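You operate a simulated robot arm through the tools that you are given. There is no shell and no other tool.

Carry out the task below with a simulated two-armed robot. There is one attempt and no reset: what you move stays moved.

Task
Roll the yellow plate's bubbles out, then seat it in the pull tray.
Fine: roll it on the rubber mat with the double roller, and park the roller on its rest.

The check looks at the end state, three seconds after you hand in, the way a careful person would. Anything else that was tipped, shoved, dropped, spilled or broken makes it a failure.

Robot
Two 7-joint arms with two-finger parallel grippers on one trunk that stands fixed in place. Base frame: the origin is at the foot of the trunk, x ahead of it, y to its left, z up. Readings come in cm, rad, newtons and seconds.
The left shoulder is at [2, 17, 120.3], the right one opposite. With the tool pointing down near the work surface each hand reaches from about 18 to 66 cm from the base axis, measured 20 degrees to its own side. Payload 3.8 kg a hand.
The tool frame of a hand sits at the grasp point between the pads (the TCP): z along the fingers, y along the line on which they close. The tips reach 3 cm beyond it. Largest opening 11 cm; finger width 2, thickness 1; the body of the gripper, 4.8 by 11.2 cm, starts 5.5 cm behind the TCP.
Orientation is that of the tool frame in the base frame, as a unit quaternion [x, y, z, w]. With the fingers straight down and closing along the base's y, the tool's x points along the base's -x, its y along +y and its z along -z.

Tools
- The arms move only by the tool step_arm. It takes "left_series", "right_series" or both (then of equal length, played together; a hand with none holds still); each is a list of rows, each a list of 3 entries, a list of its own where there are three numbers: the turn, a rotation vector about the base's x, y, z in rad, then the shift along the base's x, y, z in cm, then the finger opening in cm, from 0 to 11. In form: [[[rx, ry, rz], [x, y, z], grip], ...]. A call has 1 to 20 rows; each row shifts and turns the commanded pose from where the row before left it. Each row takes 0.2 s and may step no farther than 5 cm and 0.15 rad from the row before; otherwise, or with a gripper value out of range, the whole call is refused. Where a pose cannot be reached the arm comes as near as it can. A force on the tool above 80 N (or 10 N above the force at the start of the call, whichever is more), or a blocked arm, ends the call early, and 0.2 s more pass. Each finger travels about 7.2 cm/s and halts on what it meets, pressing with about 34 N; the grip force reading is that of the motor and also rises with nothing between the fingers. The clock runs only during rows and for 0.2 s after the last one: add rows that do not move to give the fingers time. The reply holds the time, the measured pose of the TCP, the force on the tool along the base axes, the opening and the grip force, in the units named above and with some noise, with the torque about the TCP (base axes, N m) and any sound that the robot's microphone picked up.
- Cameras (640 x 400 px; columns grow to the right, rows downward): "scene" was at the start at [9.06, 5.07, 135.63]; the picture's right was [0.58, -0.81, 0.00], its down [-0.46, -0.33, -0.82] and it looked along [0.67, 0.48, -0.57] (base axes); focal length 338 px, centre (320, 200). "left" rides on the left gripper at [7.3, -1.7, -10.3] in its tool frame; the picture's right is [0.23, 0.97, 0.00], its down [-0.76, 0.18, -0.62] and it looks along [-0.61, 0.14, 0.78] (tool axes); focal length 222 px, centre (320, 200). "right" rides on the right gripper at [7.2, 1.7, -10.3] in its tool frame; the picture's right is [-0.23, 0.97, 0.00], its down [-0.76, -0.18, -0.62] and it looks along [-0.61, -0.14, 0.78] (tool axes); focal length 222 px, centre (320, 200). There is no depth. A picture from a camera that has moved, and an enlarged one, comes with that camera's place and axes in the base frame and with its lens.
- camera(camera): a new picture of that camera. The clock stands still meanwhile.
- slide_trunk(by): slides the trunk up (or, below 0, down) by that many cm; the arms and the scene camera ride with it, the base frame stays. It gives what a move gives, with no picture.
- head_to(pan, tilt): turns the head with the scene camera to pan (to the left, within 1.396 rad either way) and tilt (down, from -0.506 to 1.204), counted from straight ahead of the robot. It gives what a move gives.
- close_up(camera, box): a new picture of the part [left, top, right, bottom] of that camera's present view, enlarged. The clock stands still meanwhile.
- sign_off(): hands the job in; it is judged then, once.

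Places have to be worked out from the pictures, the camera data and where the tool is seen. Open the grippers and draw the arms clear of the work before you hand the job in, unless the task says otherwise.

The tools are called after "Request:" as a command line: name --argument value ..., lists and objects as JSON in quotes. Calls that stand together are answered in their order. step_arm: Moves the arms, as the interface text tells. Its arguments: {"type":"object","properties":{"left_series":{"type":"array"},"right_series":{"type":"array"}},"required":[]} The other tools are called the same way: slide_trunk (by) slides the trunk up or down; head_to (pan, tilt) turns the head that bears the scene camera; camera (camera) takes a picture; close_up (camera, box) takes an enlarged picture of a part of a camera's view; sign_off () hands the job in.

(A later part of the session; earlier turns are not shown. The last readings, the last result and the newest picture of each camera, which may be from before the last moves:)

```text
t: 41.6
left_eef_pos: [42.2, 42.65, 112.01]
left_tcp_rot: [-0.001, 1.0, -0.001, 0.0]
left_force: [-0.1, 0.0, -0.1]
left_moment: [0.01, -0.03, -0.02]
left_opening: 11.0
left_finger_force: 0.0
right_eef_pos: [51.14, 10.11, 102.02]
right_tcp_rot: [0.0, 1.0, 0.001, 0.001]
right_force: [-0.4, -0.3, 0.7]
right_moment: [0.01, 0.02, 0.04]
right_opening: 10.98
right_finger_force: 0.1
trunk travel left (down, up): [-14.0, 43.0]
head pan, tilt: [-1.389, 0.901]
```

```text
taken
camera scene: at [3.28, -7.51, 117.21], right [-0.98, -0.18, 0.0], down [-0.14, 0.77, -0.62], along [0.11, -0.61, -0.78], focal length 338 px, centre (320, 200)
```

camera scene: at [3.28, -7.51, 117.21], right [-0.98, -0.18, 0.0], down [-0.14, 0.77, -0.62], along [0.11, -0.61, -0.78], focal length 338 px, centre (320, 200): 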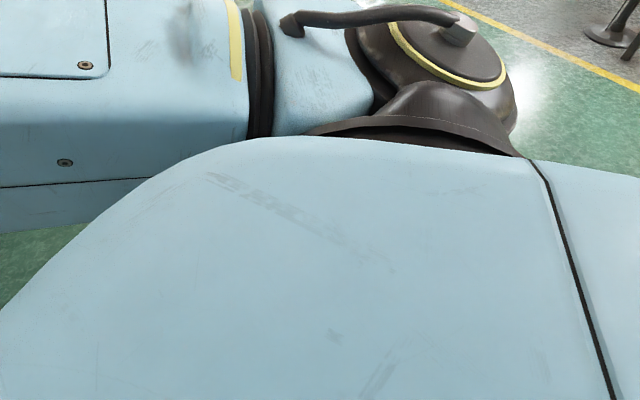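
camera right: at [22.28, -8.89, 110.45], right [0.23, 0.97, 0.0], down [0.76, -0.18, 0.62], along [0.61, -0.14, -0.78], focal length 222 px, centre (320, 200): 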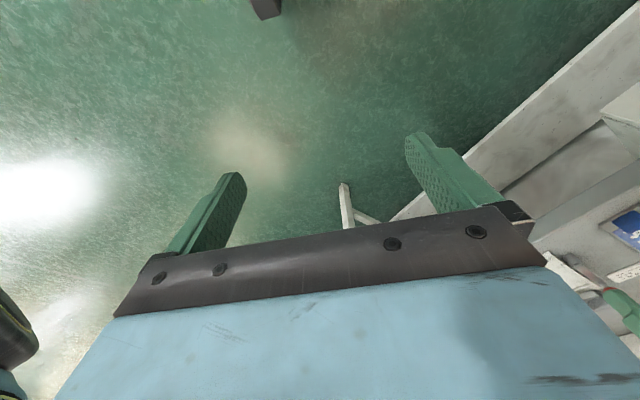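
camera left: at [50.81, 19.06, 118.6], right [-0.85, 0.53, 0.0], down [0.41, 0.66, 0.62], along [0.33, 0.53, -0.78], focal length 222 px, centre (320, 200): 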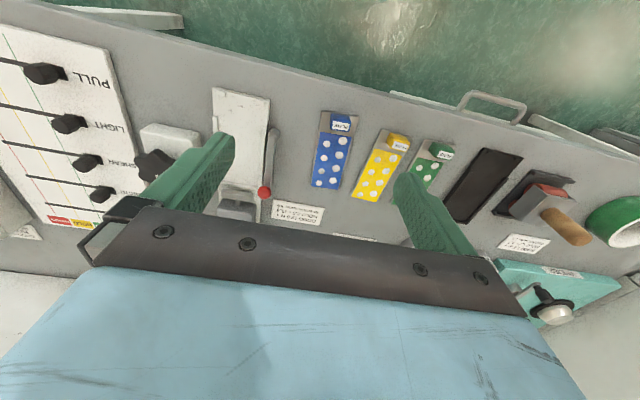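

Both shoulders look mirror-equivalent. I'll test whether the right arm shows the same limit at the mirrored position (free air in front of the bench).

Request:
step_arm --right_series '[[[0, 0, 0], [-2, -4, 0], 11], [[0, 0, 0], [-2, -4, 0], 11], [[0, 0, 0], [-1, -4, 0], 11], [[0, 0, 0], [0, -4, 0], 11], [[0, 0, 0], [0, -4, 0], 11], [[0, 0, 0], [0, -4, 0], 11], [[0, 0, 0], [0, -4, 0], 11], [[0, 0, 0], [0, -4, 0], 11]]'

Request:
step_arm --right_series '[[[0, 0, 0], [3, 0, 0], 11], [[0, 0, 0], [3, 0, 0], 11], [[0, 0, 0], [3, 0, 0], 11], [[0, 0, 0], [3, 0, 0], 11], [[0, 0, 0], [3, 0, 0], 11], [[0, 0, 0], [0, 0, 0], 11]]'

```text
t: 43.4
left_eef_pos: [42.32, 42.64, 112.02]
left_tcp_rot: [0.0, 1.0, 0.0, 0.0]
left_force: [0.3, -0.7, 0.0]
left_moment: [0.01, -0.01, 0.01]
left_opening: 11.02
left_finger_force: 0.0
right_eef_pos: [46.12, -21.96, 102.15]
right_tcp_rot: [0.0, 1.0, -0.001, 0.0]
right_force: [-0.5, 0.0, 0.2]
right_moment: [0.03, 0.0, 0.02]
right_opening: 11.03
right_finger_force: 0.1
trunk travel left (down, up): [-14.0, 43.0]
head pan, tilt: [-1.389, 0.901]
```

```text
t: 44.8
left_eef_pos: [42.25, 42.69, 112.08]
left_tcp_rot: [0.0, 1.0, 0.0, -0.001]
left_force: [0.1, 0.2, 0.2]
left_moment: [-0.01, 0.03, -0.03]
left_opening: 11.03
left_finger_force: 0.1
right_eef_pos: [61.14, -22.04, 102.2]
right_tcp_rot: [-0.001, 1.0, 0.0, 0.0]
right_force: [0.8, -1.2, 0.2]
right_moment: [0.03, 0.01, -0.02]
right_opening: 11.0
right_finger_force: 0.0
trunk travel left (down, up): [-14.0, 43.0]
head pan, tilt: [-1.389, 0.901]
```

The right arm has no such limit, so the left is stuck in an unfavourable posture. I'll take the mirrored view of the right arm to compare joint by joint with the left.

Request:
head_to --pan -0.7 --tilt 0.35

Request:
camera --camera "scene"

```text
t: 45.9
left_eef_pos: [42.2, 42.62, 112.08]
left_tcp_rot: [-0.001, 1.0, -0.001, -0.001]
left_force: [-0.9, 0.2, -0.6]
left_moment: [0.01, 0.01, -0.01]
left_opening: 11.04
left_finger_force: 0.1
right_eef_pos: [61.03, -21.96, 102.12]
right_tcp_rot: [0.0, 1.0, 0.0, 0.0]
right_force: [0.3, -0.3, -0.3]
right_moment: [0.02, -0.02, 0.01]
right_opening: 11.01
right_finger_force: 0.0
trunk travel left (down, up): [-14.0, 43.0]
head pan, tilt: [-0.7, 0.351]
```

```text
taken
camera scene: at [9.03, -6.1, 121.96], right [-0.64, -0.76, 0.0], down [-0.26, 0.22, -0.94], along [0.72, -0.61, -0.34], focal length 338 px, centre (320, 200)
```

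scene: 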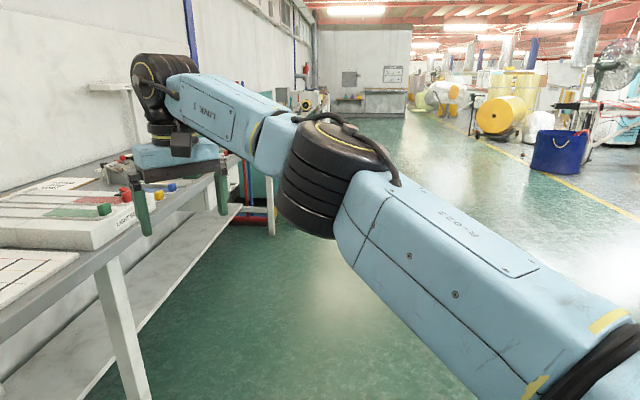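

The right arm reached the mirrored spot easily; its wrist shows the hub/"LINK 5" side inward while the left wrist shows the plain/vent side, so the left wrist appears flipped and against a joint limit. In free air I'll tilt the left tool up toward horizontal about a fixed wrist point as the first part of un-flipping it.

Request:
step_arm --left_series '[[[0, -0.15, 0], [2.99, 0, 0.22], 11], [[0, -0.15, 0], [2.92, 0, 0.67], 11], [[0, -0.15, 0], [2.79, 0, 1.1], 11], [[0, -0.15, 0], [2.59, 0, 1.5], 11], [[0, -0.15, 0], [2.34, 0, 1.87], 11], [[0, -0.15, 0], [2.03, 0, 2.2], 11], [[0, -0.15, 0], [1.68, 0, 2.48], 11], [[0, -0.15, 0], [1.29, 0, 2.7], 11], [[0, 0, 0], [0, 0, 0], 11]]'

Request:
head_to --pan 1.1 --tilt 0.1

Request:
camera --camera "scene"

```text
t: 47.9
left_eef_pos: [60.95, 42.95, 124.69]
left_tcp_rot: [-0.001, 0.825, 0.0, 0.565]
left_force: [0.4, -0.1, -0.1]
left_moment: [-0.04, -0.01, 0.0]
left_opening: 11.0
left_finger_force: 0.1
right_eef_pos: [61.1, -21.94, 102.16]
right_tcp_rot: [0.0, 1.0, 0.0, 0.0]
right_force: [-0.3, 0.8, -0.5]
right_moment: [-0.01, 0.0, 0.0]
right_opening: 11.01
right_finger_force: 0.1
trunk travel left (down, up): [-14.0, 43.0]
head pan, tilt: [-0.7, 0.351]
```

```text
t: 49.6
left_eef_pos: [60.97, 42.81, 124.51]
left_tcp_rot: [0.0, 0.825, -0.001, 0.565]
left_force: [0.4, 0.0, -0.1]
left_moment: [-0.04, -0.02, 0.02]
left_opening: 11.0
left_finger_force: 0.1
right_eef_pos: [61.24, -22.0, 102.17]
right_tcp_rot: [0.0, 1.0, 0.0, -0.001]
right_force: [-0.6, -0.7, -0.1]
right_moment: [0.02, -0.03, 0.01]
right_opening: 10.98
right_finger_force: 0.2
trunk travel left (down, up): [-14.0, 43.0]
head pan, tilt: [1.1, 0.099]
```

```text
taken
camera scene: at [6.09, 8.11, 124.31], right [0.89, -0.45, 0.0], down [-0.05, -0.09, -0.99], along [0.45, 0.89, -0.1], focal length 338 px, centre (320, 200)
```

scene: 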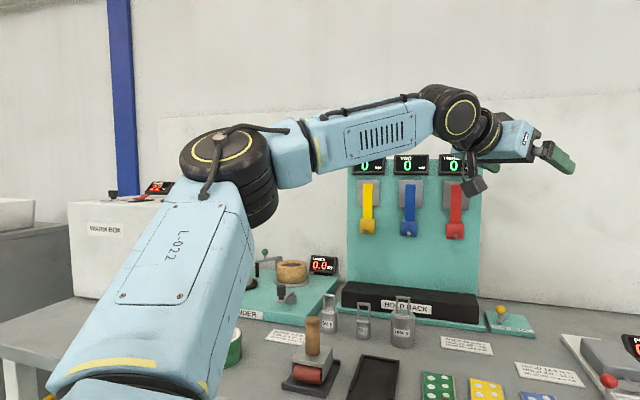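

The wrist folds up in-plane as intended. Continuing past the forearm line toward pointing up, wrist point held fixed.

Request:
step_arm --left_series '[[[0, -0.15, 0], [0.87, 0, 2.87], 11], [[0, -0.15, 0], [0.44, 0, 2.97], 11], [[0, -0.15, 0], [-0.01, 0, 3.0], 11], [[0, -0.15, 0], [-0.46, 0, 2.96], 11], [[0, -0.15, 0], [-0.9, 0, 2.86], 11], [[0, -0.15, 0], [-1.32, 0, 2.69], 11], [[0, -0.15, 0], [-1.7, 0, 2.47], 11], [[0, 0, 0], [0, 0, 0], 11]]'

Request:
camera --camera "scene"

```text
t: 51.5
left_eef_pos: [57.87, 42.68, 144.61]
left_tcp_rot: [0.0, 0.432, -0.001, 0.902]
left_force: [-0.1, 0.2, 0.0]
left_moment: [-0.02, 0.01, 0.0]
left_opening: 11.0
left_finger_force: 0.1
right_eef_pos: [61.08, -21.79, 102.18]
right_tcp_rot: [0.0, 1.0, 0.0, 0.0]
right_force: [0.3, 0.7, 0.3]
right_moment: [0.0, 0.0, -0.01]
right_opening: 11.0
right_finger_force: 0.1
trunk travel left (down, up): [-14.0, 43.0]
head pan, tilt: [1.1, 0.099]
```

```text
taken
camera scene: at [6.08, 8.11, 124.31], right [0.89, -0.45, 0.0], down [-0.04, -0.09, -1.0], along [0.45, 0.89, -0.1], focal length 338 px, centre (320, 200)
```

scene: 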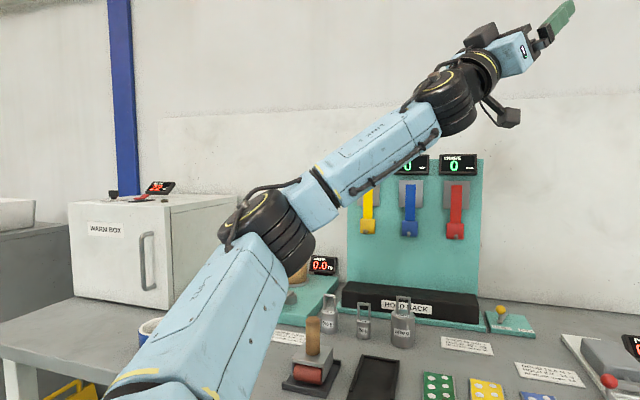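

The arm reconfigured partway: the hub side ("LINK 5") is now on top. I'll swing the tool sideways to the right about the wrist, then sweep it down so the hub side ends up inward like the right arm.

Request:
step_arm --left_series '[[[0, 0, -0.15], [-0.17, -2.33, 0], 11], [[0, 0, -0.15], [-0.52, -2.28, 0], 11], [[0, 0, -0.15], [-0.86, -2.17, 0], 11], [[0, 0, -0.15], [-1.17, -2.02, 0], 11], [[0, 0, -0.15], [-1.46, -1.82, 0], 11], [[0, 0, -0.15], [-1.72, -1.58, 0], 11], [[0, 0, -0.15], [-1.93, -1.31, 0], 11], [[0, 0, 0], [0, 0, 0], 11]]'

Request:
camera --camera "scene"

```text
t: 53.2
left_eef_pos: [49.8, 29.28, 144.65]
left_tcp_rot: [0.217, 0.372, -0.453, 0.78]
left_force: [0.1, 0.3, -0.5]
left_moment: [0.02, 0.01, 0.04]
left_opening: 11.0
left_finger_force: 0.1
right_eef_pos: [61.16, -21.79, 102.26]
right_tcp_rot: [0.0, 1.0, 0.0, 0.001]
right_force: [0.7, -0.5, -0.5]
right_moment: [-0.02, -0.01, -0.01]
right_opening: 11.01
right_finger_force: 0.1
trunk travel left (down, up): [-14.0, 43.0]
head pan, tilt: [1.1, 0.099]
```

```text
taken
camera scene: at [6.09, 8.11, 124.3], right [0.89, -0.45, 0.0], down [-0.05, -0.09, -0.99], along [0.45, 0.89, -0.1], focal length 338 px, centre (320, 200)
```

scene: 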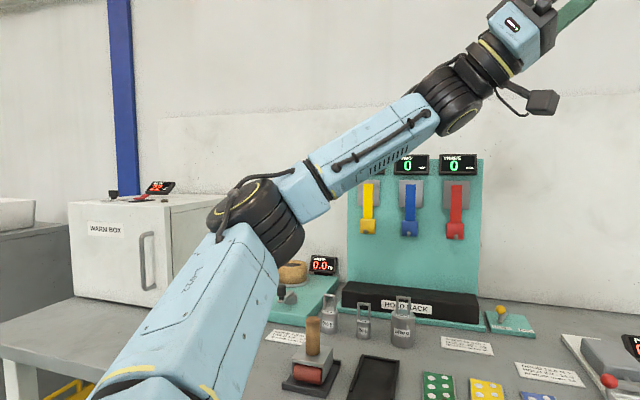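

The forearm has rolled ~90° in the wanted direction (cable side now facing in). Continue the swing to the right.

Request:
step_arm --left_series '[[[0, 0, -0.15], [-2.11, -1.01, 0], 11], [[0, 0, -0.15], [-2.23, -0.68, 0], 11], [[0, 0, -0.15], [-2.31, -0.34, 0], 11], [[0, 0, 0], [0, 0, 0], 11]]'

Request:
camera --camera "scene"

```text
t: 54.2
left_eef_pos: [43.17, 27.0, 144.49]
left_tcp_rot: [0.294, 0.315, -0.616, 0.659]
left_force: [0.1, -0.3, 0.4]
left_moment: [0.02, 0.0, 0.01]
left_opening: 11.0
left_finger_force: 0.1
right_eef_pos: [61.08, -22.01, 102.3]
right_tcp_rot: [0.001, 1.0, 0.0, 0.0]
right_force: [0.1, 0.7, -0.8]
right_moment: [-0.03, 0.03, -0.02]
right_opening: 11.0
right_finger_force: 0.1
trunk travel left (down, up): [-14.0, 43.0]
head pan, tilt: [1.1, 0.099]
```

```text
taken
camera scene: at [6.09, 8.11, 124.31], right [0.89, -0.45, 0.0], down [-0.05, -0.09, -0.99], along [0.45, 0.89, -0.1], focal length 338 px, centre (320, 200)
```

scene: 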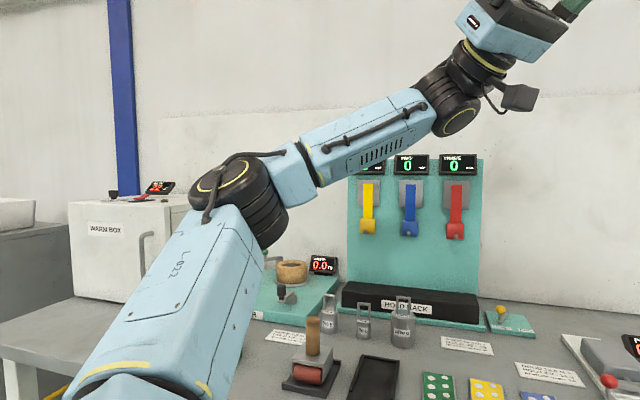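

Tool now points right-up with the wrist held. Now I sweep it down around the forearm axis (positive about x) in two stages.

Request:
step_arm --left_series '[[[0.15, 0, 0], [0, -1.7, -2.46], 11], [[0.15, 0, 0], [0, -1.31, -2.68], 11], [[0.15, 0, 0], [0, -0.89, -2.85], 11], [[0.15, 0, 0], [0, -0.46, -2.95], 11], [[0.15, 0, 0], [0, -0.01, -2.99], 11], [[0.15, 0, 0], [0, 0.44, -2.95], 11], [[0.15, 0, 0], [0, 0.87, -2.86], 11], [[0, 0, 0], [0, 0, 0], 11]]'

Request:
camera --camera "scene"

```text
t: 56.0
left_eef_pos: [43.26, 24.01, 124.65]
left_tcp_rot: [0.585, 0.582, -0.373, 0.423]
left_force: [0.0, 1.0, 0.0]
left_moment: [0.02, -0.01, 0.0]
left_opening: 11.01
left_finger_force: 0.1
right_eef_pos: [61.06, -21.89, 102.25]
right_tcp_rot: [0.0, 1.0, 0.0, 0.0]
right_force: [0.7, 0.3, 1.0]
right_moment: [0.01, -0.04, -0.01]
right_opening: 10.99
right_finger_force: 0.0
trunk travel left (down, up): [-14.0, 43.0]
head pan, tilt: [1.1, 0.099]
```

```text
taken
camera scene: at [6.09, 8.12, 124.31], right [0.89, -0.45, 0.0], down [-0.05, -0.09, -1.0], along [0.45, 0.89, -0.1], focal length 338 px, centre (320, 200)
```

scene: 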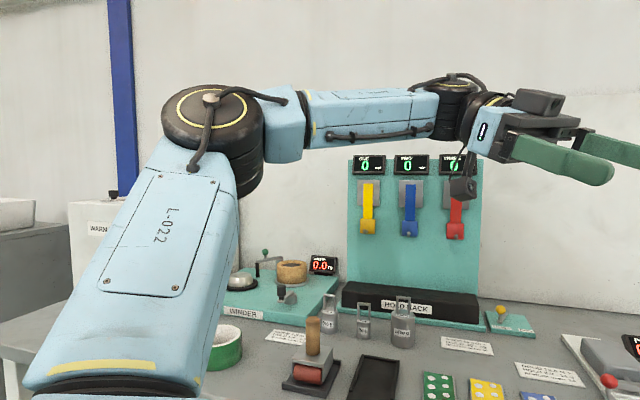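

Excellent: the wrist hub is now on top and LINK 5 face up, as planned. Continue sweeping the tool to vertical-down.

Request:
step_arm --left_series '[[[0.15, 0, 0], [0, 1.28, -2.68], 11], [[0.15, 0, 0], [0, 1.66, -2.45], 11], [[0.15, 0, 0], [0, 2.02, -2.19], 11], [[0.15, 0, 0], [0, 2.33, -1.86], 11], [[0.15, 0, 0], [0, 2.58, -1.5], 11], [[0.15, 0, 0], [0, 2.78, -1.09], 11], [[0.15, 0, 0], [0, 2.91, -0.67], 11], [[0.15, 0, 0], [0, 2.97, -0.22], 11], [[0, 0, 0], [0, 0, 0], 11]]'

Request:
camera --camera "scene"

```text
t: 58.0
left_eef_pos: [43.27, 42.62, 112.2]
left_tcp_rot: [0.722, 0.691, 0.019, 0.019]
left_force: [0.7, 0.9, 0.3]
left_moment: [-0.01, 0.02, 0.01]
left_opening: 11.01
left_finger_force: 0.2
right_eef_pos: [61.1, -21.91, 102.31]
right_tcp_rot: [0.0, 1.0, 0.001, 0.0]
right_force: [0.4, 0.3, 0.3]
right_moment: [0.02, 0.02, 0.0]
right_opening: 11.02
right_finger_force: 0.0
trunk travel left (down, up): [-14.0, 43.0]
head pan, tilt: [1.1, 0.099]
```

```text
taken
camera scene: at [6.09, 8.11, 124.31], right [0.89, -0.45, 0.0], down [-0.05, -0.09, -1.0], along [0.45, 0.89, -0.1], focal length 338 px, centre (320, 200)
```

scene: 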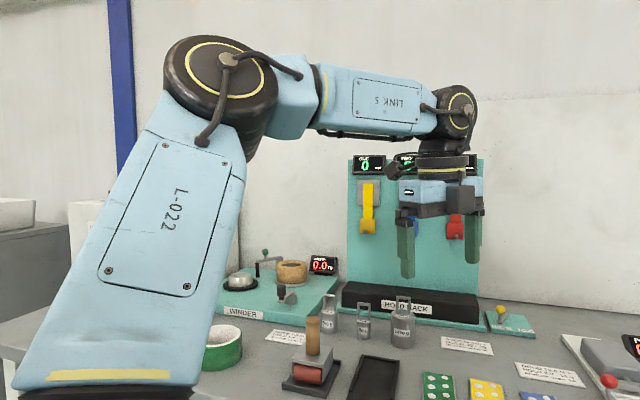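

The left arm now mirrors the right arm's good configuration. I'll level the small tilt and turn the yaw back to +45°.

Request:
step_arm --left_series '[[[0, 0.054, 0], [0, 0, 0], 11], [[0, 0, 0.15], [0, 0, 0], 11], [[0, 0, 0.15], [0, 0, 0], 11], [[0, 0, 0.15], [0, 0, 0], 11], [[0, 0, 0.15], [0, 0, 0], 11], [[0, 0, 0.15], [0, 0, 0], 11], [[0, 0, 0.15], [0, 0, 0], 11], [[0, 0, 0.15], [0, 0, 0], 11], [[0, 0, 0.15], [0, 0, 0], 11], [[0, 0, 0.15], [0, 0, 0], 11], [[0, 0, 0.15], [0, 0, 0], 11], [[0, 0, 0.15], [0, 0, 0], 11], [[0, 0, 0.15], [0, 0, 0], 11], [[0, 0, 0.15], [0, 0, 0], 11], [[0, 0, 0.15], [0, 0, 0], 11], [[0, 0, 0.15], [0, 0, 0], 11], [[0, 0, 0.15], [0, 0, 0], 11], [[0, 0, 0], [0, 0, 0], 11]]'

Request:
camera --camera "scene"

```text
t: 61.9
left_eef_pos: [44.31, 60.4, 111.63]
left_tcp_rot: [-0.31, 0.95, -0.012, -0.013]
left_force: [-0.4, 0.4, 0.1]
left_moment: [0.02, -0.02, 0.0]
left_opening: 11.01
left_finger_force: 0.0
left hand out of reach, approached as far as the arm can: row 11, 12, 13, 14, 15, 16, 17
right_eef_pos: [61.09, -21.89, 102.34]
right_tcp_rot: [0.0, 1.0, 0.0, 0.001]
right_force: [0.0, -0.3, 0.4]
right_moment: [0.0, -0.01, -0.03]
right_opening: 10.98
right_finger_force: 0.0
trunk travel left (down, up): [-14.0, 43.0]
head pan, tilt: [1.1, 0.099]
```

```text
taken
camera scene: at [6.04, 8.09, 124.31], right [0.89, -0.45, 0.0], down [-0.04, -0.09, -1.0], along [0.45, 0.89, -0.1], focal length 338 px, centre (320, 200)
```

scene: 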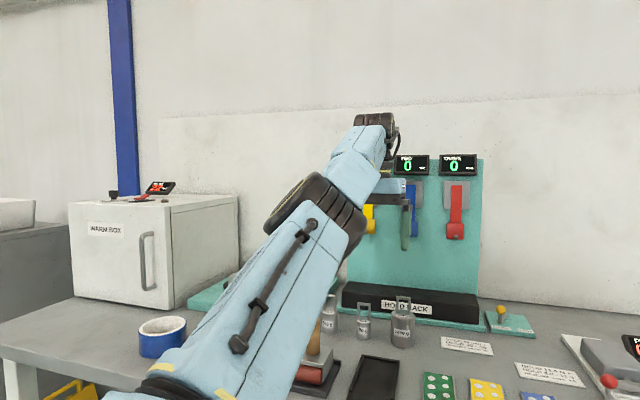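

J7 ran to its limit on that turn and the arm drifted to keep the orientation (no contact: forces are near zero). I'll reverse: turn back toward yaw −92° while returning to the earlier position.

Request:
step_arm --left_series '[[[0, 0, -0.15], [0, -1, 1], 11], [[0, 0, -0.15], [0, -1, 1], 11], [[0, 0, -0.15], [0, -2, 1], 11], [[0, 0, -0.15], [0, -2, 0], 11], [[0, 0, -0.15], [0, -2, 0], 11], [[0, 0, -0.15], [0, -2, 0], 11], [[0, 0, -0.15], [0, -2, 0], 11], [[0, 0, -0.15], [0, -2, 0], 11], [[0, 0, -0.15], [0, -2, 0], 11], [[0, 0, -0.15], [0, -2, 0], 11], [[0, 0, -0.15], [0, 0, 0], 11], [[0, 0, -0.15], [0, 0, 0], 11], [[0, 0, 0], [0, 0, 0], 11]]'

Request:
camera --camera "scene"

```text
t: 64.7
left_eef_pos: [44.23, 42.71, 114.32]
left_tcp_rot: [0.552, 0.834, 0.003, -0.016]
left_force: [0.6, 0.4, 0.2]
left_moment: [-0.01, 0.0, 0.01]
left_opening: 10.98
left_finger_force: 0.1
left hand out of reach, approached as far as the arm can: row 1
right_eef_pos: [61.02, -21.85, 102.31]
right_tcp_rot: [0.0, 1.0, 0.0, 0.001]
right_force: [0.8, -0.2, 0.0]
right_moment: [-0.01, 0.0, -0.04]
right_opening: 11.0
right_finger_force: 0.0
trunk travel left (down, up): [-14.0, 43.0]
head pan, tilt: [1.1, 0.099]
```

```text
taken
camera scene: at [6.09, 8.11, 124.31], right [0.89, -0.45, 0.0], down [-0.05, -0.09, -1.0], along [0.45, 0.89, -0.1], focal length 338 px, centre (320, 200)
```

scene: 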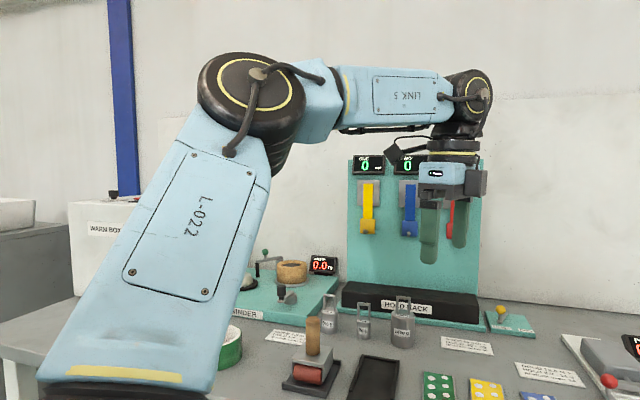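

Back in the good configuration at yaw −67°. Gripping is symmetric, so I'll go to yaw −135° (same finger line as +45°) and level the tool.

Request:
step_arm --left_series '[[[-0.023, -0.023, 0], [0, 0, 0], 11], [[0, 0, -0.15], [0, 0, 0], 11], [[0, 0, -0.15], [0, 0, 0], 11], [[0, 0, -0.15], [0, 0, 0], 11], [[0, 0, -0.15], [0, 0, 0], 11], [[0, 0, -0.15], [0, 0, 0], 11], [[0, 0, -0.15], [0, 0, 0], 11], [[0, 0, -0.15], [0, 0, 0], 11], [[0, 0, -0.137], [0, 0, 0], 11], [[0, 0, 0], [0, 0, 0], 11]]'

Request:
camera --camera "left"

```text
t: 66.8
left_eef_pos: [44.14, 42.62, 114.23]
left_tcp_rot: [0.924, 0.383, 0.0, 0.0]
left_force: [-0.1, -0.3, -0.3]
left_moment: [-0.02, 0.02, 0.03]
left_opening: 10.98
left_finger_force: 0.2
right_eef_pos: [61.07, -21.93, 102.14]
right_tcp_rot: [0.0, 1.0, 0.001, 0.0]
right_force: [-0.3, 0.1, 0.2]
right_moment: [0.06, 0.01, -0.01]
right_opening: 11.01
right_finger_force: 0.0
trunk travel left (down, up): [-14.0, 43.0]
head pan, tilt: [1.1, 0.099]
```

```text
taken
camera left: at [48.08, 49.03, 124.64], right [0.85, -0.53, 0.0], down [-0.41, -0.67, 0.62], along [-0.33, -0.53, -0.78], focal length 222 px, centre (320, 200)
```

left: 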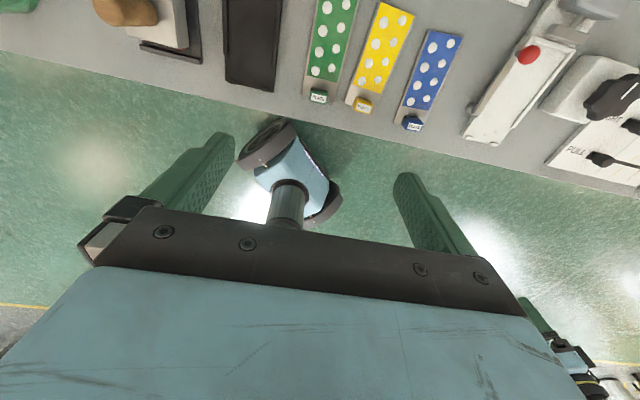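

Yaw −135° reached cleanly. Now test reach over the tray area again at height.

Request:
step_arm --left_series '[[[0, 0, 0], [3, -3.5, -1], 11], [[0, 0, 0], [3, -3.5, -1], 11], [[0, 0, 0], [3, -3.5, -1], 11], [[0, 0, 0], [3, -3.5, -1], 11], [[0, 0, 0], [3, -3.5, -1], 11], [[0, 0, 0], [3, -3, -1], 11], [[0, 0, 0], [1.5, -1, -1], 11], [[0, 0, 0], [0, 0, 0], 11]]'

Request:
camera --camera "left"

```text
t: 68.7
left_eef_pos: [54.4, 30.22, 108.23]
left_tcp_rot: [0.923, 0.384, 0.0, 0.0]
left_force: [-0.2, 0.2, 0.3]
left_moment: [-0.02, 0.01, -0.02]
left_opening: 10.99
left_finger_force: 0.1
left hand out of reach, approached as far as the arm can: row 4, 5, 6, 7
right_eef_pos: [61.13, -21.93, 102.31]
right_tcp_rot: [0.001, 1.0, 0.0, 0.0]
right_force: [-0.5, -0.4, -0.3]
right_moment: [0.03, -0.02, -0.01]
right_opening: 11.02
right_finger_force: 0.1
trunk travel left (down, up): [-14.0, 43.0]
head pan, tilt: [1.1, 0.099]
```

```text
taken
camera left: at [58.15, 36.57, 118.59], right [0.85, -0.52, 0.0], down [-0.41, -0.67, 0.62], along [-0.33, -0.53, -0.78], focal length 222 px, centre (320, 200)
```

left: 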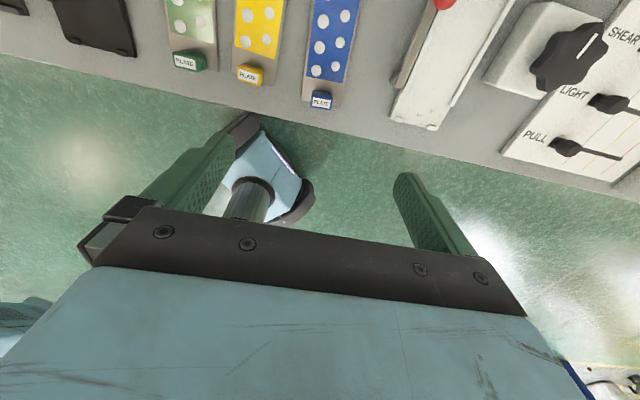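

Now the limit is consistent with plain extension (wrist 24 cm above the shoulder here). I'll raise the trunk 8 cm, then come down while extending.

Request:
slide_trunk --by 8

Request:
step_arm --left_series '[[[0, 0, 0], [0, 0, -4], 11], [[0, 0, 0], [0, 0, -4], 11], [[0, 0, 0], [0, 0, -4], 11], [[0, 0, 0], [0, 0, -3], 11], [[0, 0, 0], [2, -2, 0], 11], [[0, 0, 0], [2, -2, 0], 11], [[0, 0, 0], [2, -2, 0], 11], [[0, 0, 0], [1.5, -1.5, 0], 11], [[0, 0, 0], [0, 0, 0], 11]]'

Request:
camera --camera "left"

```text
t: 69.8
left_eef_pos: [54.33, 30.29, 116.13]
left_tcp_rot: [0.923, 0.384, -0.001, 0.0]
left_force: [-0.3, 0.4, 0.7]
left_moment: [-0.01, 0.02, -0.02]
left_opening: 10.98
left_finger_force: 0.0
right_eef_pos: [61.25, -21.89, 110.08]
right_tcp_rot: [-0.001, 1.0, 0.0, 0.0]
right_force: [0.2, 0.3, 0.1]
right_moment: [0.01, 0.0, -0.01]
right_opening: 11.01
right_finger_force: 0.0
trunk travel left (down, up): [-22.0, 35.0]
head pan, tilt: [1.1, 0.099]
```

```text
t: 71.8
left_eef_pos: [55.32, 26.17, 101.78]
left_tcp_rot: [0.923, 0.385, 0.001, 0.0]
left_force: [-0.7, -0.2, 0.5]
left_moment: [-0.02, -0.04, 0.0]
left_opening: 10.99
left_finger_force: 0.0
left hand out of reach, approached as far as the arm can: row 6, 7, 8
right_eef_pos: [61.06, -21.89, 110.17]
right_tcp_rot: [0.001, 1.0, 0.0, 0.001]
right_force: [0.8, -0.1, -0.2]
right_moment: [0.01, -0.01, -0.01]
right_opening: 11.02
right_finger_force: 0.1
trunk travel left (down, up): [-22.0, 35.0]
head pan, tilt: [1.1, 0.099]
```

```text
taken
camera left: at [59.19, 32.57, 112.05], right [0.85, -0.52, 0.0], down [-0.41, -0.67, 0.62], along [-0.33, -0.53, -0.78], focal length 222 px, centre (320, 200)
```

left: 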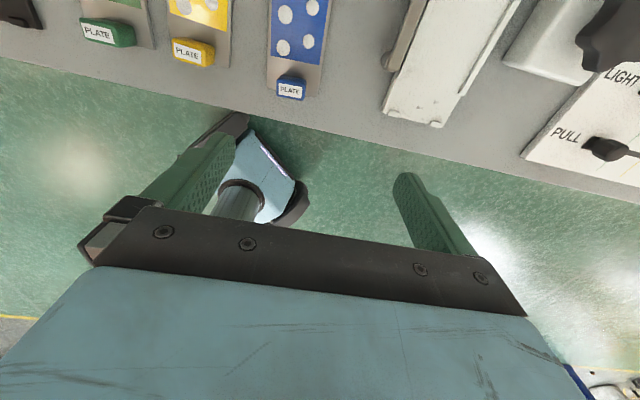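

Same limit again, so it isn't the wrist. Let me view the whole arm posture in this state.

Request:
head_to --pan 0.7 --tilt 0.35

Request:
camera --camera "scene"

Request:
head_to --pan 1.39 --tilt 0.8

Request:
camera --camera "scene"

Request:
head_to --pan -1.39 --tilt 0.8

Request:
camera --camera "scene"

```text
t: 72.7
left_eef_pos: [55.38, 26.15, 101.61]
left_tcp_rot: [0.923, 0.384, 0.001, 0.001]
left_force: [0.3, -0.1, 0.7]
left_moment: [-0.02, 0.02, 0.0]
left_opening: 10.99
left_finger_force: 0.0
right_eef_pos: [61.03, -21.91, 110.23]
right_tcp_rot: [0.0, 1.0, 0.0, 0.001]
right_force: [1.2, 0.2, -0.3]
right_moment: [-0.01, 0.0, -0.05]
right_opening: 10.99
right_finger_force: 0.1
trunk travel left (down, up): [-22.0, 35.0]
head pan, tilt: [0.7, 0.351]
```

```text
taken
camera scene: at [9.02, 5.91, 129.97], right [0.64, -0.76, 0.0], down [-0.26, -0.22, -0.94], along [0.72, 0.61, -0.34], focal length 338 px, centre (320, 200)
```

scene: 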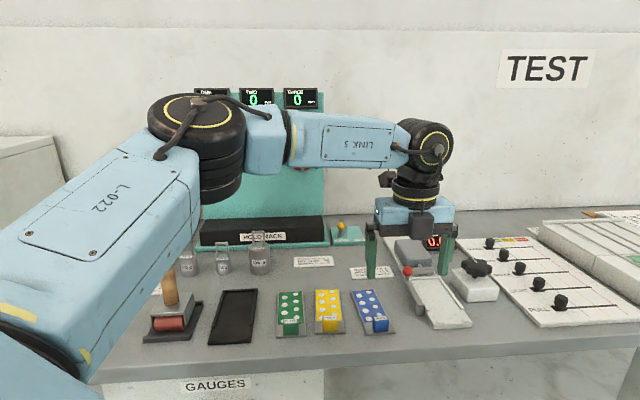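

```text
t: 73.8
left_eef_pos: [55.37, 26.11, 101.74]
left_tcp_rot: [0.924, 0.384, 0.001, 0.001]
left_force: [0.3, -0.6, -0.4]
left_moment: [0.02, 0.0, -0.03]
left_opening: 10.98
left_finger_force: 0.1
right_eef_pos: [61.06, -21.96, 110.21]
right_tcp_rot: [0.0, 1.0, 0.0, 0.0]
right_force: [-0.4, -0.5, 0.4]
right_moment: [0.0, 0.03, -0.04]
right_opening: 10.98
right_finger_force: 0.2
trunk travel left (down, up): [-22.0, 35.0]
head pan, tilt: [1.389, 0.799]
```

```text
taken
camera scene: at [3.37, 7.84, 126.01], right [0.98, -0.18, 0.0], down [-0.13, -0.7, -0.7], along [0.13, 0.69, -0.72], focal length 338 px, centre (320, 200)
```

scene: 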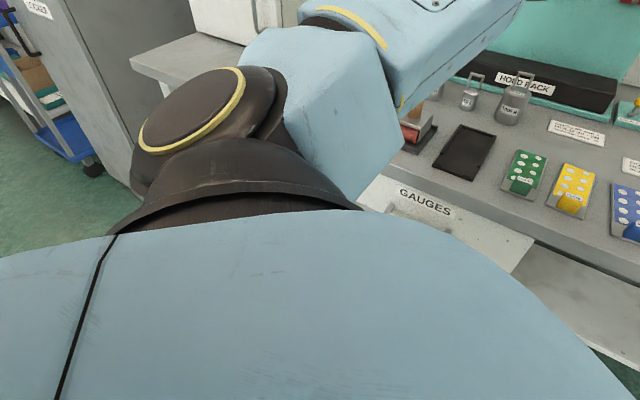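

```text
t: 76.2
left_eef_pos: [55.38, 26.11, 101.64]
left_tcp_rot: [0.924, 0.384, 0.001, 0.001]
left_force: [-0.2, -0.8, -0.5]
left_moment: [0.01, 0.01, -0.04]
left_opening: 10.99
left_finger_force: 0.1
right_eef_pos: [61.17, -21.86, 110.14]
right_tcp_rot: [0.0, 1.0, 0.0, 0.0]
right_force: [0.0, -0.3, 0.2]
right_moment: [0.0, 0.02, 0.01]
right_opening: 11.01
right_finger_force: 0.1
trunk travel left (down, up): [-22.0, 35.0]
head pan, tilt: [-1.389, 0.799]
```

```text
taken
camera scene: at [3.37, -8.02, 126.0], right [-0.98, -0.18, 0.0], down [-0.13, 0.71, -0.7], along [0.13, -0.69, -0.72], focal length 338 px, centre (320, 200)
```

scene: 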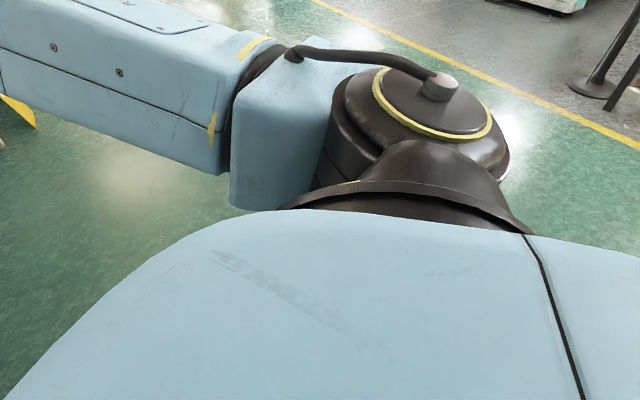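

The shoulder is the culprit: the right J2 has its hub cap on top, the left has the plain side on top, i.e. the left shoulder is flipped and J1 sits at its limit. I'll raise the trunk for clearance, then swing the nearly straight left arm out sideways so I can unwind J1.

Request:
slide_trunk --by 35

Request:
step_arm --left_series '[[[0, 0, 0], [-1, 4, -1], 11], [[0, 0, 0], [-1, 4, -1], 11], [[0, 0, 0], [-1, 4, -1], 11], [[0, 0, 0], [-1.5, 4, -1], 11], [[0, 0, 0], [-2, 4, -1], 11], [[0, 0, 0], [-2.5, 4, -1], 11], [[0, 0, 0], [-3, 4, -1], 11], [[0, 0, 0], [-3, 3.5, -1], 11], [[0, 0, 0], [0, 0, 0], 11]]'

Request:
head_to --pan 1.39 --tilt 0.45

Request:
camera --camera "scene"

```text
t: 79.6
left_eef_pos: [55.23, 26.25, 136.77]
left_tcp_rot: [0.923, 0.384, 0.0, 0.002]
left_force: [0.1, 0.6, 0.0]
left_moment: [-0.01, 0.0, 0.02]
left_opening: 10.97
left_finger_force: 0.0
right_eef_pos: [61.17, -21.92, 145.22]
right_tcp_rot: [0.0, 1.0, 0.0, 0.0]
right_force: [0.9, 0.3, -0.9]
right_moment: [0.01, 0.03, -0.02]
right_opening: 11.02
right_finger_force: 0.0
trunk travel left (down, up): [-57.0, 0.0]
head pan, tilt: [-1.389, 0.799]
```

```text
refused: row 7 steps farther than a row can; nothing moved
```

```text
t: 82.1
left_eef_pos: [55.34, 26.11, 136.64]
left_tcp_rot: [0.923, 0.384, 0.0, 0.001]
left_force: [-1.0, -0.3, -0.1]
left_moment: [-0.01, 0.01, -0.01]
left_opening: 10.98
left_finger_force: 0.2
right_eef_pos: [61.08, -21.87, 145.29]
right_tcp_rot: [0.0, 1.0, 0.0, -0.001]
right_force: [0.1, 0.0, 0.5]
right_moment: [-0.01, 0.01, 0.01]
right_opening: 11.02
right_finger_force: 0.1
trunk travel left (down, up): [-57.0, 0.0]
head pan, tilt: [1.389, 0.45]
```

```text
taken
camera scene: at [3.57, 8.95, 164.05], right [0.98, -0.18, 0.0], down [-0.08, -0.43, -0.9], along [0.16, 0.89, -0.44], focal length 338 px, centre (320, 200)
```

scene: 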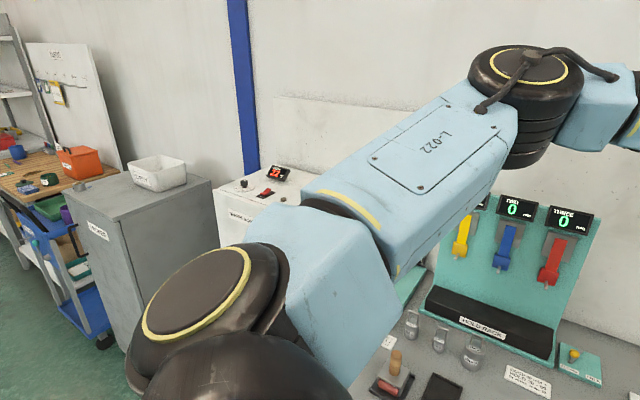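

The left side is free of obstacles out to the box on the bench end. Repeating the swing with legal step sizes.

Request:
step_arm --left_series '[[[0, 0, 0], [-1, 4, -1], 11], [[0, 0, 0], [-1, 4, -1], 11], [[0, 0, 0], [-1, 4, -1], 11], [[0, 0, 0], [-1.5, 4, -1], 11], [[0, 0, 0], [-2, 4, -1], 11], [[0, 0, 0], [-2.5, 4, -1], 11], [[0, 0, 0], [-3, 3.5, -1], 11], [[0, 0, 0], [-3, 3.5, -1], 11], [[0, 0, 0], [-3.5, 3, 0], 11], [[0, 0, 0], [-4, 2.5, 0], 11], [[0, 0, 0], [-4, 2, 0], 11], [[0, 0, 0], [-4, 2, 0], 11], [[0, 0, 0], [0, 0, 0], 11]]'

Request:
camera --camera "scene"

```text
t: 84.9
left_eef_pos: [25.02, 66.59, 128.61]
left_tcp_rot: [0.923, 0.385, 0.0, 0.0]
left_force: [0.3, -0.1, -0.2]
left_moment: [0.0, 0.01, 0.02]
left_opening: 11.0
left_finger_force: 0.0
right_eef_pos: [61.22, -21.96, 145.17]
right_tcp_rot: [0.0, 1.0, 0.0, 0.0]
right_force: [-0.4, -0.6, 0.0]
right_moment: [0.02, 0.04, -0.01]
right_opening: 10.98
right_finger_force: 0.1
trunk travel left (down, up): [-57.0, 0.0]
head pan, tilt: [1.389, 0.45]
```

```text
taken
camera scene: at [3.67, 8.94, 164.04], right [0.98, -0.18, 0.0], down [-0.08, -0.43, -0.9], along [0.16, 0.89, -0.44], focal length 338 px, centre (320, 200)
```

scene: 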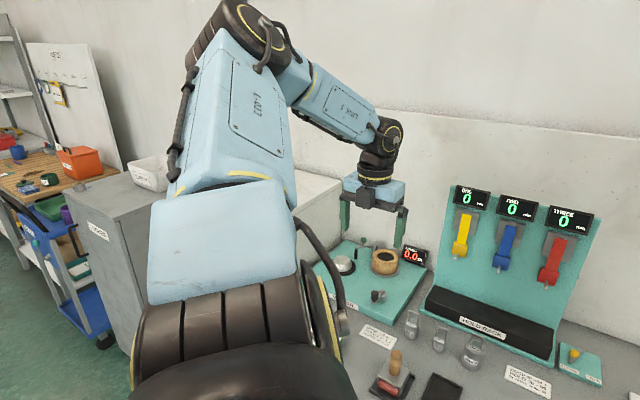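

Very good: with the arm out sideways, J1 has unwound by about 90° (the hub now faces forward). Next I bring the wrist exactly lateral and lower it in that plane so the upper arm passes through the lateral direction.

Request:
step_arm --left_series '[[[0, 0, 0], [-3.8, 1.4, 0], 11], [[0, 0, 0], [-3.8, 1.4, 0], 11], [[0, 0, 0], [-3.8, 1.3, 0], 11], [[0, 0, 0], [-3.8, 1.2, 0], 11], [[0, 0, 0], [-3.8, 1.0, 0], 11], [[0, 0, 0], [-3.8, 0.8, 0], 11], [[0, 0, 0], [0, 0, 0], 11]]'

Request:
camera --camera "scene"

```text
t: 86.5
left_eef_pos: [2.18, 73.86, 128.8]
left_tcp_rot: [0.923, 0.384, 0.0, 0.001]
left_force: [-0.5, -0.7, -0.2]
left_moment: [0.02, 0.01, 0.0]
left_opening: 11.0
left_finger_force: 0.0
right_eef_pos: [61.39, -21.9, 145.25]
right_tcp_rot: [0.0, 1.0, 0.0, 0.001]
right_force: [-0.2, -1.4, -0.1]
right_moment: [-0.02, 0.02, -0.03]
right_opening: 10.98
right_finger_force: 0.0
trunk travel left (down, up): [-57.0, 0.0]
head pan, tilt: [1.389, 0.45]
```

```text
taken
camera scene: at [3.68, 8.95, 164.04], right [0.98, -0.18, 0.0], down [-0.08, -0.43, -0.9], along [0.16, 0.89, -0.44], focal length 338 px, centre (320, 200)
```

scene: 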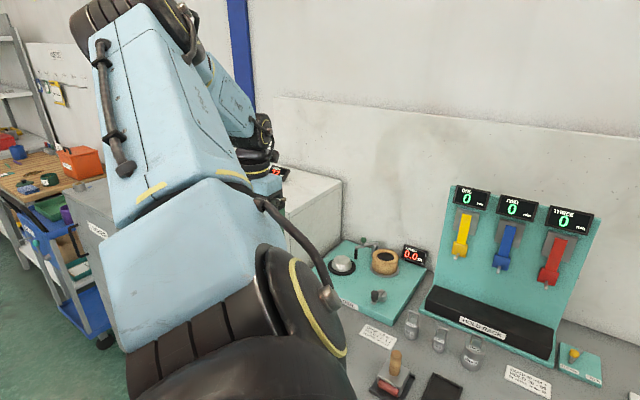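

The hub is now rotating upward—unwinding continues. Next I lower the hand (in front of the bench edge) so the upper arm passes through lateral to the down-front side.

Request:
step_arm --left_series '[[[0, 0, 0], [0.5, -1.1, -4.2], 11], [[0, 0, 0], [0.5, -1.1, -4.2], 11], [[0, 0, 0], [0.5, -1.1, -4.2], 11], [[0, 0, 0], [0.5, -1.1, -4.2], 11], [[0, 0, 0], [0.5, -1.1, -4.2], 11], [[0, 0, 0], [0, 0, 0], 11]]'

Request:
camera --camera "scene"

```text
t: 87.9
left_eef_pos: [4.34, 68.38, 107.84]
left_tcp_rot: [0.923, 0.385, 0.001, -0.001]
left_force: [-0.1, 0.6, 0.3]
left_moment: [0.01, 0.0, -0.02]
left_opening: 11.0
left_finger_force: 0.0
right_eef_pos: [61.03, -22.02, 145.26]
right_tcp_rot: [0.0, 1.0, -0.001, 0.0]
right_force: [-0.2, 0.2, 0.3]
right_moment: [0.0, -0.02, 0.0]
right_opening: 11.01
right_finger_force: 0.0
trunk travel left (down, up): [-57.0, 0.0]
head pan, tilt: [1.389, 0.45]
```

```text
taken
camera scene: at [3.53, 8.9, 164.05], right [0.98, -0.18, 0.0], down [-0.08, -0.43, -0.9], along [0.16, 0.89, -0.43], focal length 338 px, centre (320, 200)
```

scene: 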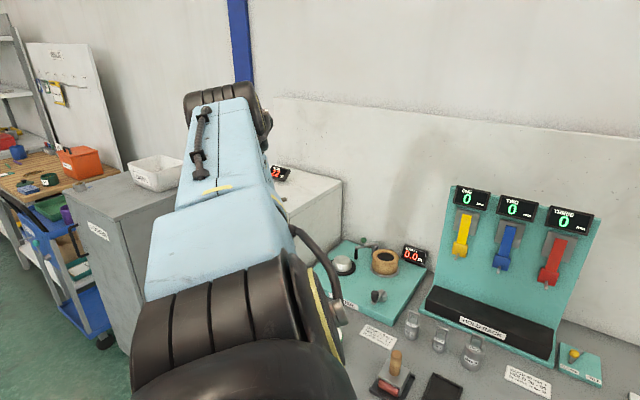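

Upper arm is nearly lateral with the hub facing forward. Continue lowering.

Request:
step_arm --left_series '[[[0, 0, 0], [0.5, -1.1, -4.2], 11], [[0, 0, 0], [0.5, -1.1, -4.2], 11], [[0, 0, 0], [0.5, -1.1, -4.2], 11], [[0, 0, 0], [0.5, -1.1, -3.5], 11], [[0, 0, 0], [0, 0, 0], 11]]'

Request:
camera --camera "scene"

```text
t: 89.1
left_eef_pos: [6.62, 63.89, 91.5]
left_tcp_rot: [0.923, 0.384, 0.001, 0.0]
left_force: [-1.0, -0.9, 0.3]
left_moment: [0.0, -0.01, 0.0]
left_opening: 11.02
left_finger_force: 0.0
right_eef_pos: [61.0, -22.02, 145.22]
right_tcp_rot: [-0.001, 1.0, 0.0, 0.001]
right_force: [0.1, -0.1, -0.1]
right_moment: [0.0, -0.02, 0.02]
right_opening: 10.99
right_finger_force: 0.0
trunk travel left (down, up): [-57.0, 0.0]
head pan, tilt: [1.389, 0.45]
```

```text
taken
camera scene: at [3.55, 8.92, 164.05], right [0.98, -0.18, 0.0], down [-0.08, -0.43, -0.9], along [0.16, 0.89, -0.43], focal length 338 px, centre (320, 200)
```

scene: 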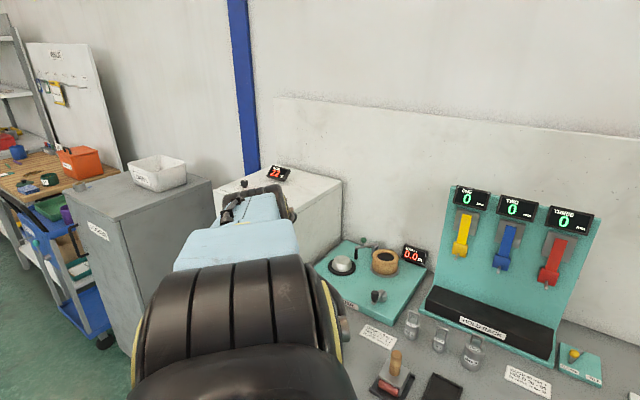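

The upper arm is now about exactly lateral and level. I lower a bit more (well in front of the bench edge) so it passes below, then check.

Request:
step_arm --left_series '[[[0, 0, 0], [0, -1.8, -3], 11], [[0, 0, 0], [0, -1.8, -3], 11], [[0, 0, 0], [0, -1.8, -3], 11], [[0, 0, 0], [0, 0, 0], 11]]'

Request:
camera --camera "scene"

```text
t: 90.1
left_eef_pos: [6.46, 58.38, 82.63]
left_tcp_rot: [0.923, 0.384, 0.001, 0.002]
left_force: [0.5, 0.0, -0.5]
left_moment: [0.01, -0.01, -0.01]
left_opening: 11.01
left_finger_force: 0.1
right_eef_pos: [61.12, -21.89, 145.26]
right_tcp_rot: [-0.001, 1.0, 0.0, -0.001]
right_force: [-0.2, -0.8, -1.1]
right_moment: [-0.01, 0.0, 0.03]
right_opening: 11.01
right_finger_force: 0.1
trunk travel left (down, up): [-57.0, 0.0]
head pan, tilt: [1.389, 0.45]
```

```text
taken
camera scene: at [3.56, 8.95, 164.05], right [0.98, -0.18, 0.0], down [-0.08, -0.43, -0.9], along [0.16, 0.89, -0.44], focal length 338 px, centre (320, 200)
```

scene: 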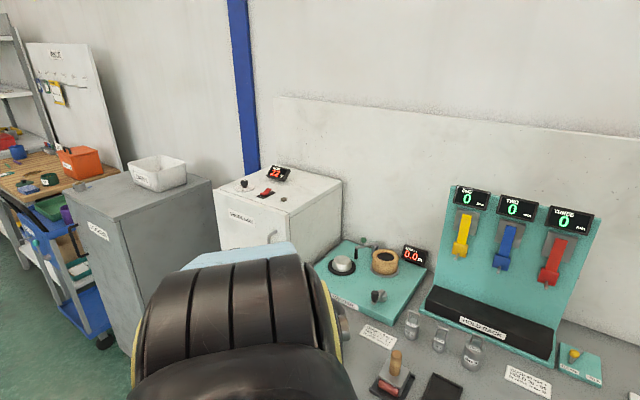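

The upper arm passed through lateral without J1 moving back. Now travel along the front of the bench (staying outside its edge) so the shoulder turns forward in the right branch.

Request:
step_arm --left_series '[[[0, 0, 0], [3.2, -3.3, 0.5], 11], [[0, 0, 0], [3.2, -3.3, 0.5], 11], [[0, 0, 0], [3.2, -3.3, 0.5], 11], [[0, 0, 0], [3.2, -3.3, 0.5], 11], [[0, 0, 0], [3.2, -3.3, 0.5], 11], [[0, 0, 0], [3.2, -3.3, 0.5], 11], [[0, 0, 0], [3.2, -3.3, 0.5], 11], [[0, 0, 0], [0, 0, 0], 11]]'

Request:
camera --camera "scene"

```text
t: 91.9
left_eef_pos: [28.84, 35.34, 86.16]
left_tcp_rot: [0.923, 0.385, 0.0, 0.001]
left_force: [0.3, 0.0, 0.5]
left_moment: [-0.04, 0.02, -0.03]
left_opening: 11.0
left_finger_force: 0.0
right_eef_pos: [61.11, -21.81, 145.19]
right_tcp_rot: [0.0, 1.0, 0.0, -0.001]
right_force: [-0.6, -0.2, 0.6]
right_moment: [0.01, -0.03, 0.04]
right_opening: 10.99
right_finger_force: 0.1
trunk travel left (down, up): [-57.0, 0.0]
head pan, tilt: [1.389, 0.45]
```

```text
taken
camera scene: at [3.48, 9.04, 164.04], right [0.98, -0.18, 0.0], down [-0.08, -0.43, -0.9], along [0.16, 0.89, -0.44], focal length 338 px, centre (320, 200)
```

scene: 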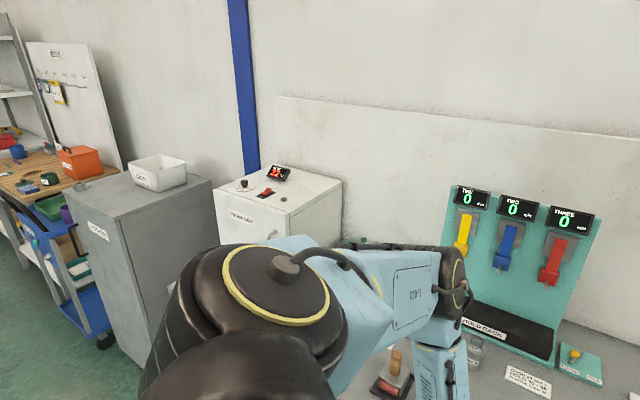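

The left shoulder hub is now on top—same good branch as the right. I'll raise the hand straight up above the bench level and check the posture.

Request:
step_arm --left_series '[[[0, 0, 0], [0, 0, 4.5], 11], [[0, 0, 0], [0, 0, 4.5], 11], [[0, 0, 0], [0, 0, 4.5], 11], [[0, 0, 0], [0, 0, 4.5], 11], [[0, 0, 0], [0, 0, 4.5], 11], [[0, 0, 0], [1, 0, 4.5], 11], [[0, 0, 0], [2, 0, 4], 11], [[0, 0, 0], [3, 0, 3], 11], [[0, 0, 0], [3, 0, 3], 11], [[0, 0, 0], [0, 0, 0], 11]]'

Request:
head_to --pan 0.8 --tilt 0.5

Request:
camera --camera "scene"

```text
t: 94.1
left_eef_pos: [37.98, 35.58, 123.24]
left_tcp_rot: [0.923, 0.384, 0.001, 0.001]
left_force: [-0.8, -1.1, 0.3]
left_moment: [0.03, 0.0, -0.02]
left_opening: 11.0
left_finger_force: 0.1
right_eef_pos: [60.95, -21.92, 145.3]
right_tcp_rot: [0.0, 1.0, -0.001, -0.001]
right_force: [0.7, -0.4, -0.1]
right_moment: [0.01, 0.01, -0.02]
right_opening: 11.0
right_finger_force: 0.1
trunk travel left (down, up): [-57.0, 0.0]
head pan, tilt: [1.389, 0.45]
```

```text
t: 95.1
left_eef_pos: [37.9, 35.54, 123.24]
left_tcp_rot: [0.923, 0.384, 0.001, 0.001]
left_force: [-0.2, 0.5, -0.8]
left_moment: [0.01, -0.04, 0.01]
left_opening: 11.01
left_finger_force: 0.0
right_eef_pos: [61.13, -21.82, 145.33]
right_tcp_rot: [0.0, 1.0, 0.0, 0.0]
right_force: [-0.6, 0.0, 0.2]
right_moment: [0.01, 0.02, -0.02]
right_opening: 10.99
right_finger_force: 0.1
trunk travel left (down, up): [-57.0, 0.0]
head pan, tilt: [0.799, 0.499]
```

```text
taken
camera scene: at [8.23, 6.44, 163.6], right [0.72, -0.7, 0.0], down [-0.33, -0.34, -0.88], along [0.61, 0.63, -0.48], focal length 338 px, centre (320, 200)
```

scene: 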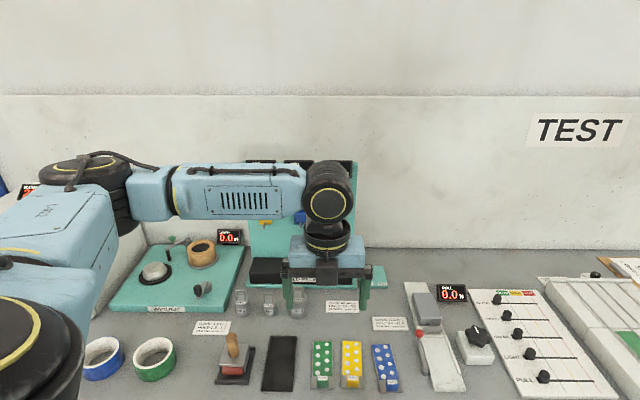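

Now test the reach toward the tray from here at height.

Request:
step_arm --left_series '[[[0, 0, 0], [4, -2.2, 0], 11], [[0, 0, 0], [4, -2.2, 0], 11], [[0, 0, 0], [4, -2.2, 0], 11], [[0, 0, 0], [4, -2.2, 0], 11], [[0, 0, 0], [4, -2.2, 0], 11], [[0, 0, 0], [3, -1.6, 0], 11], [[0, 0, 0], [2, -1, 0], 11], [[0, 0, 0], [0, 0, 0], 11]]'

Request:
camera --camera "scene"

Request:
camera --camera "left"

```text
t: 96.9
left_eef_pos: [62.9, 21.79, 123.12]
left_tcp_rot: [0.923, 0.384, 0.001, 0.001]
left_force: [0.2, 0.1, 0.0]
left_moment: [-0.07, 0.03, 0.0]
left_opening: 11.02
left_finger_force: 0.0
right_eef_pos: [61.02, -21.9, 145.21]
right_tcp_rot: [-0.001, 1.0, 0.0, -0.001]
right_force: [0.8, 0.4, 0.3]
right_moment: [-0.01, 0.0, 0.0]
right_opening: 11.02
right_finger_force: 0.1
trunk travel left (down, up): [-57.0, 0.0]
head pan, tilt: [0.799, 0.499]
```

```text
taken
camera scene: at [8.23, 6.52, 163.6], right [0.72, -0.7, 0.0], down [-0.33, -0.34, -0.88], along [0.61, 0.63, -0.48], focal length 338 px, centre (320, 200)
```

scene: 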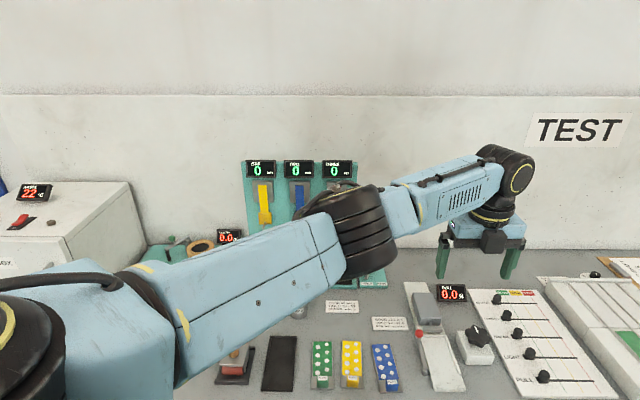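

```text
taken
camera left: at [66.73, 28.18, 133.48], right [0.85, -0.53, 0.0], down [-0.41, -0.66, 0.62], along [-0.33, -0.53, -0.78], focal length 222 px, centre (320, 200)
```

left: 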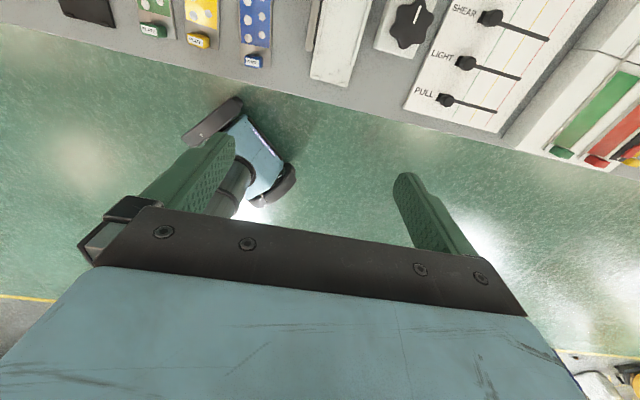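

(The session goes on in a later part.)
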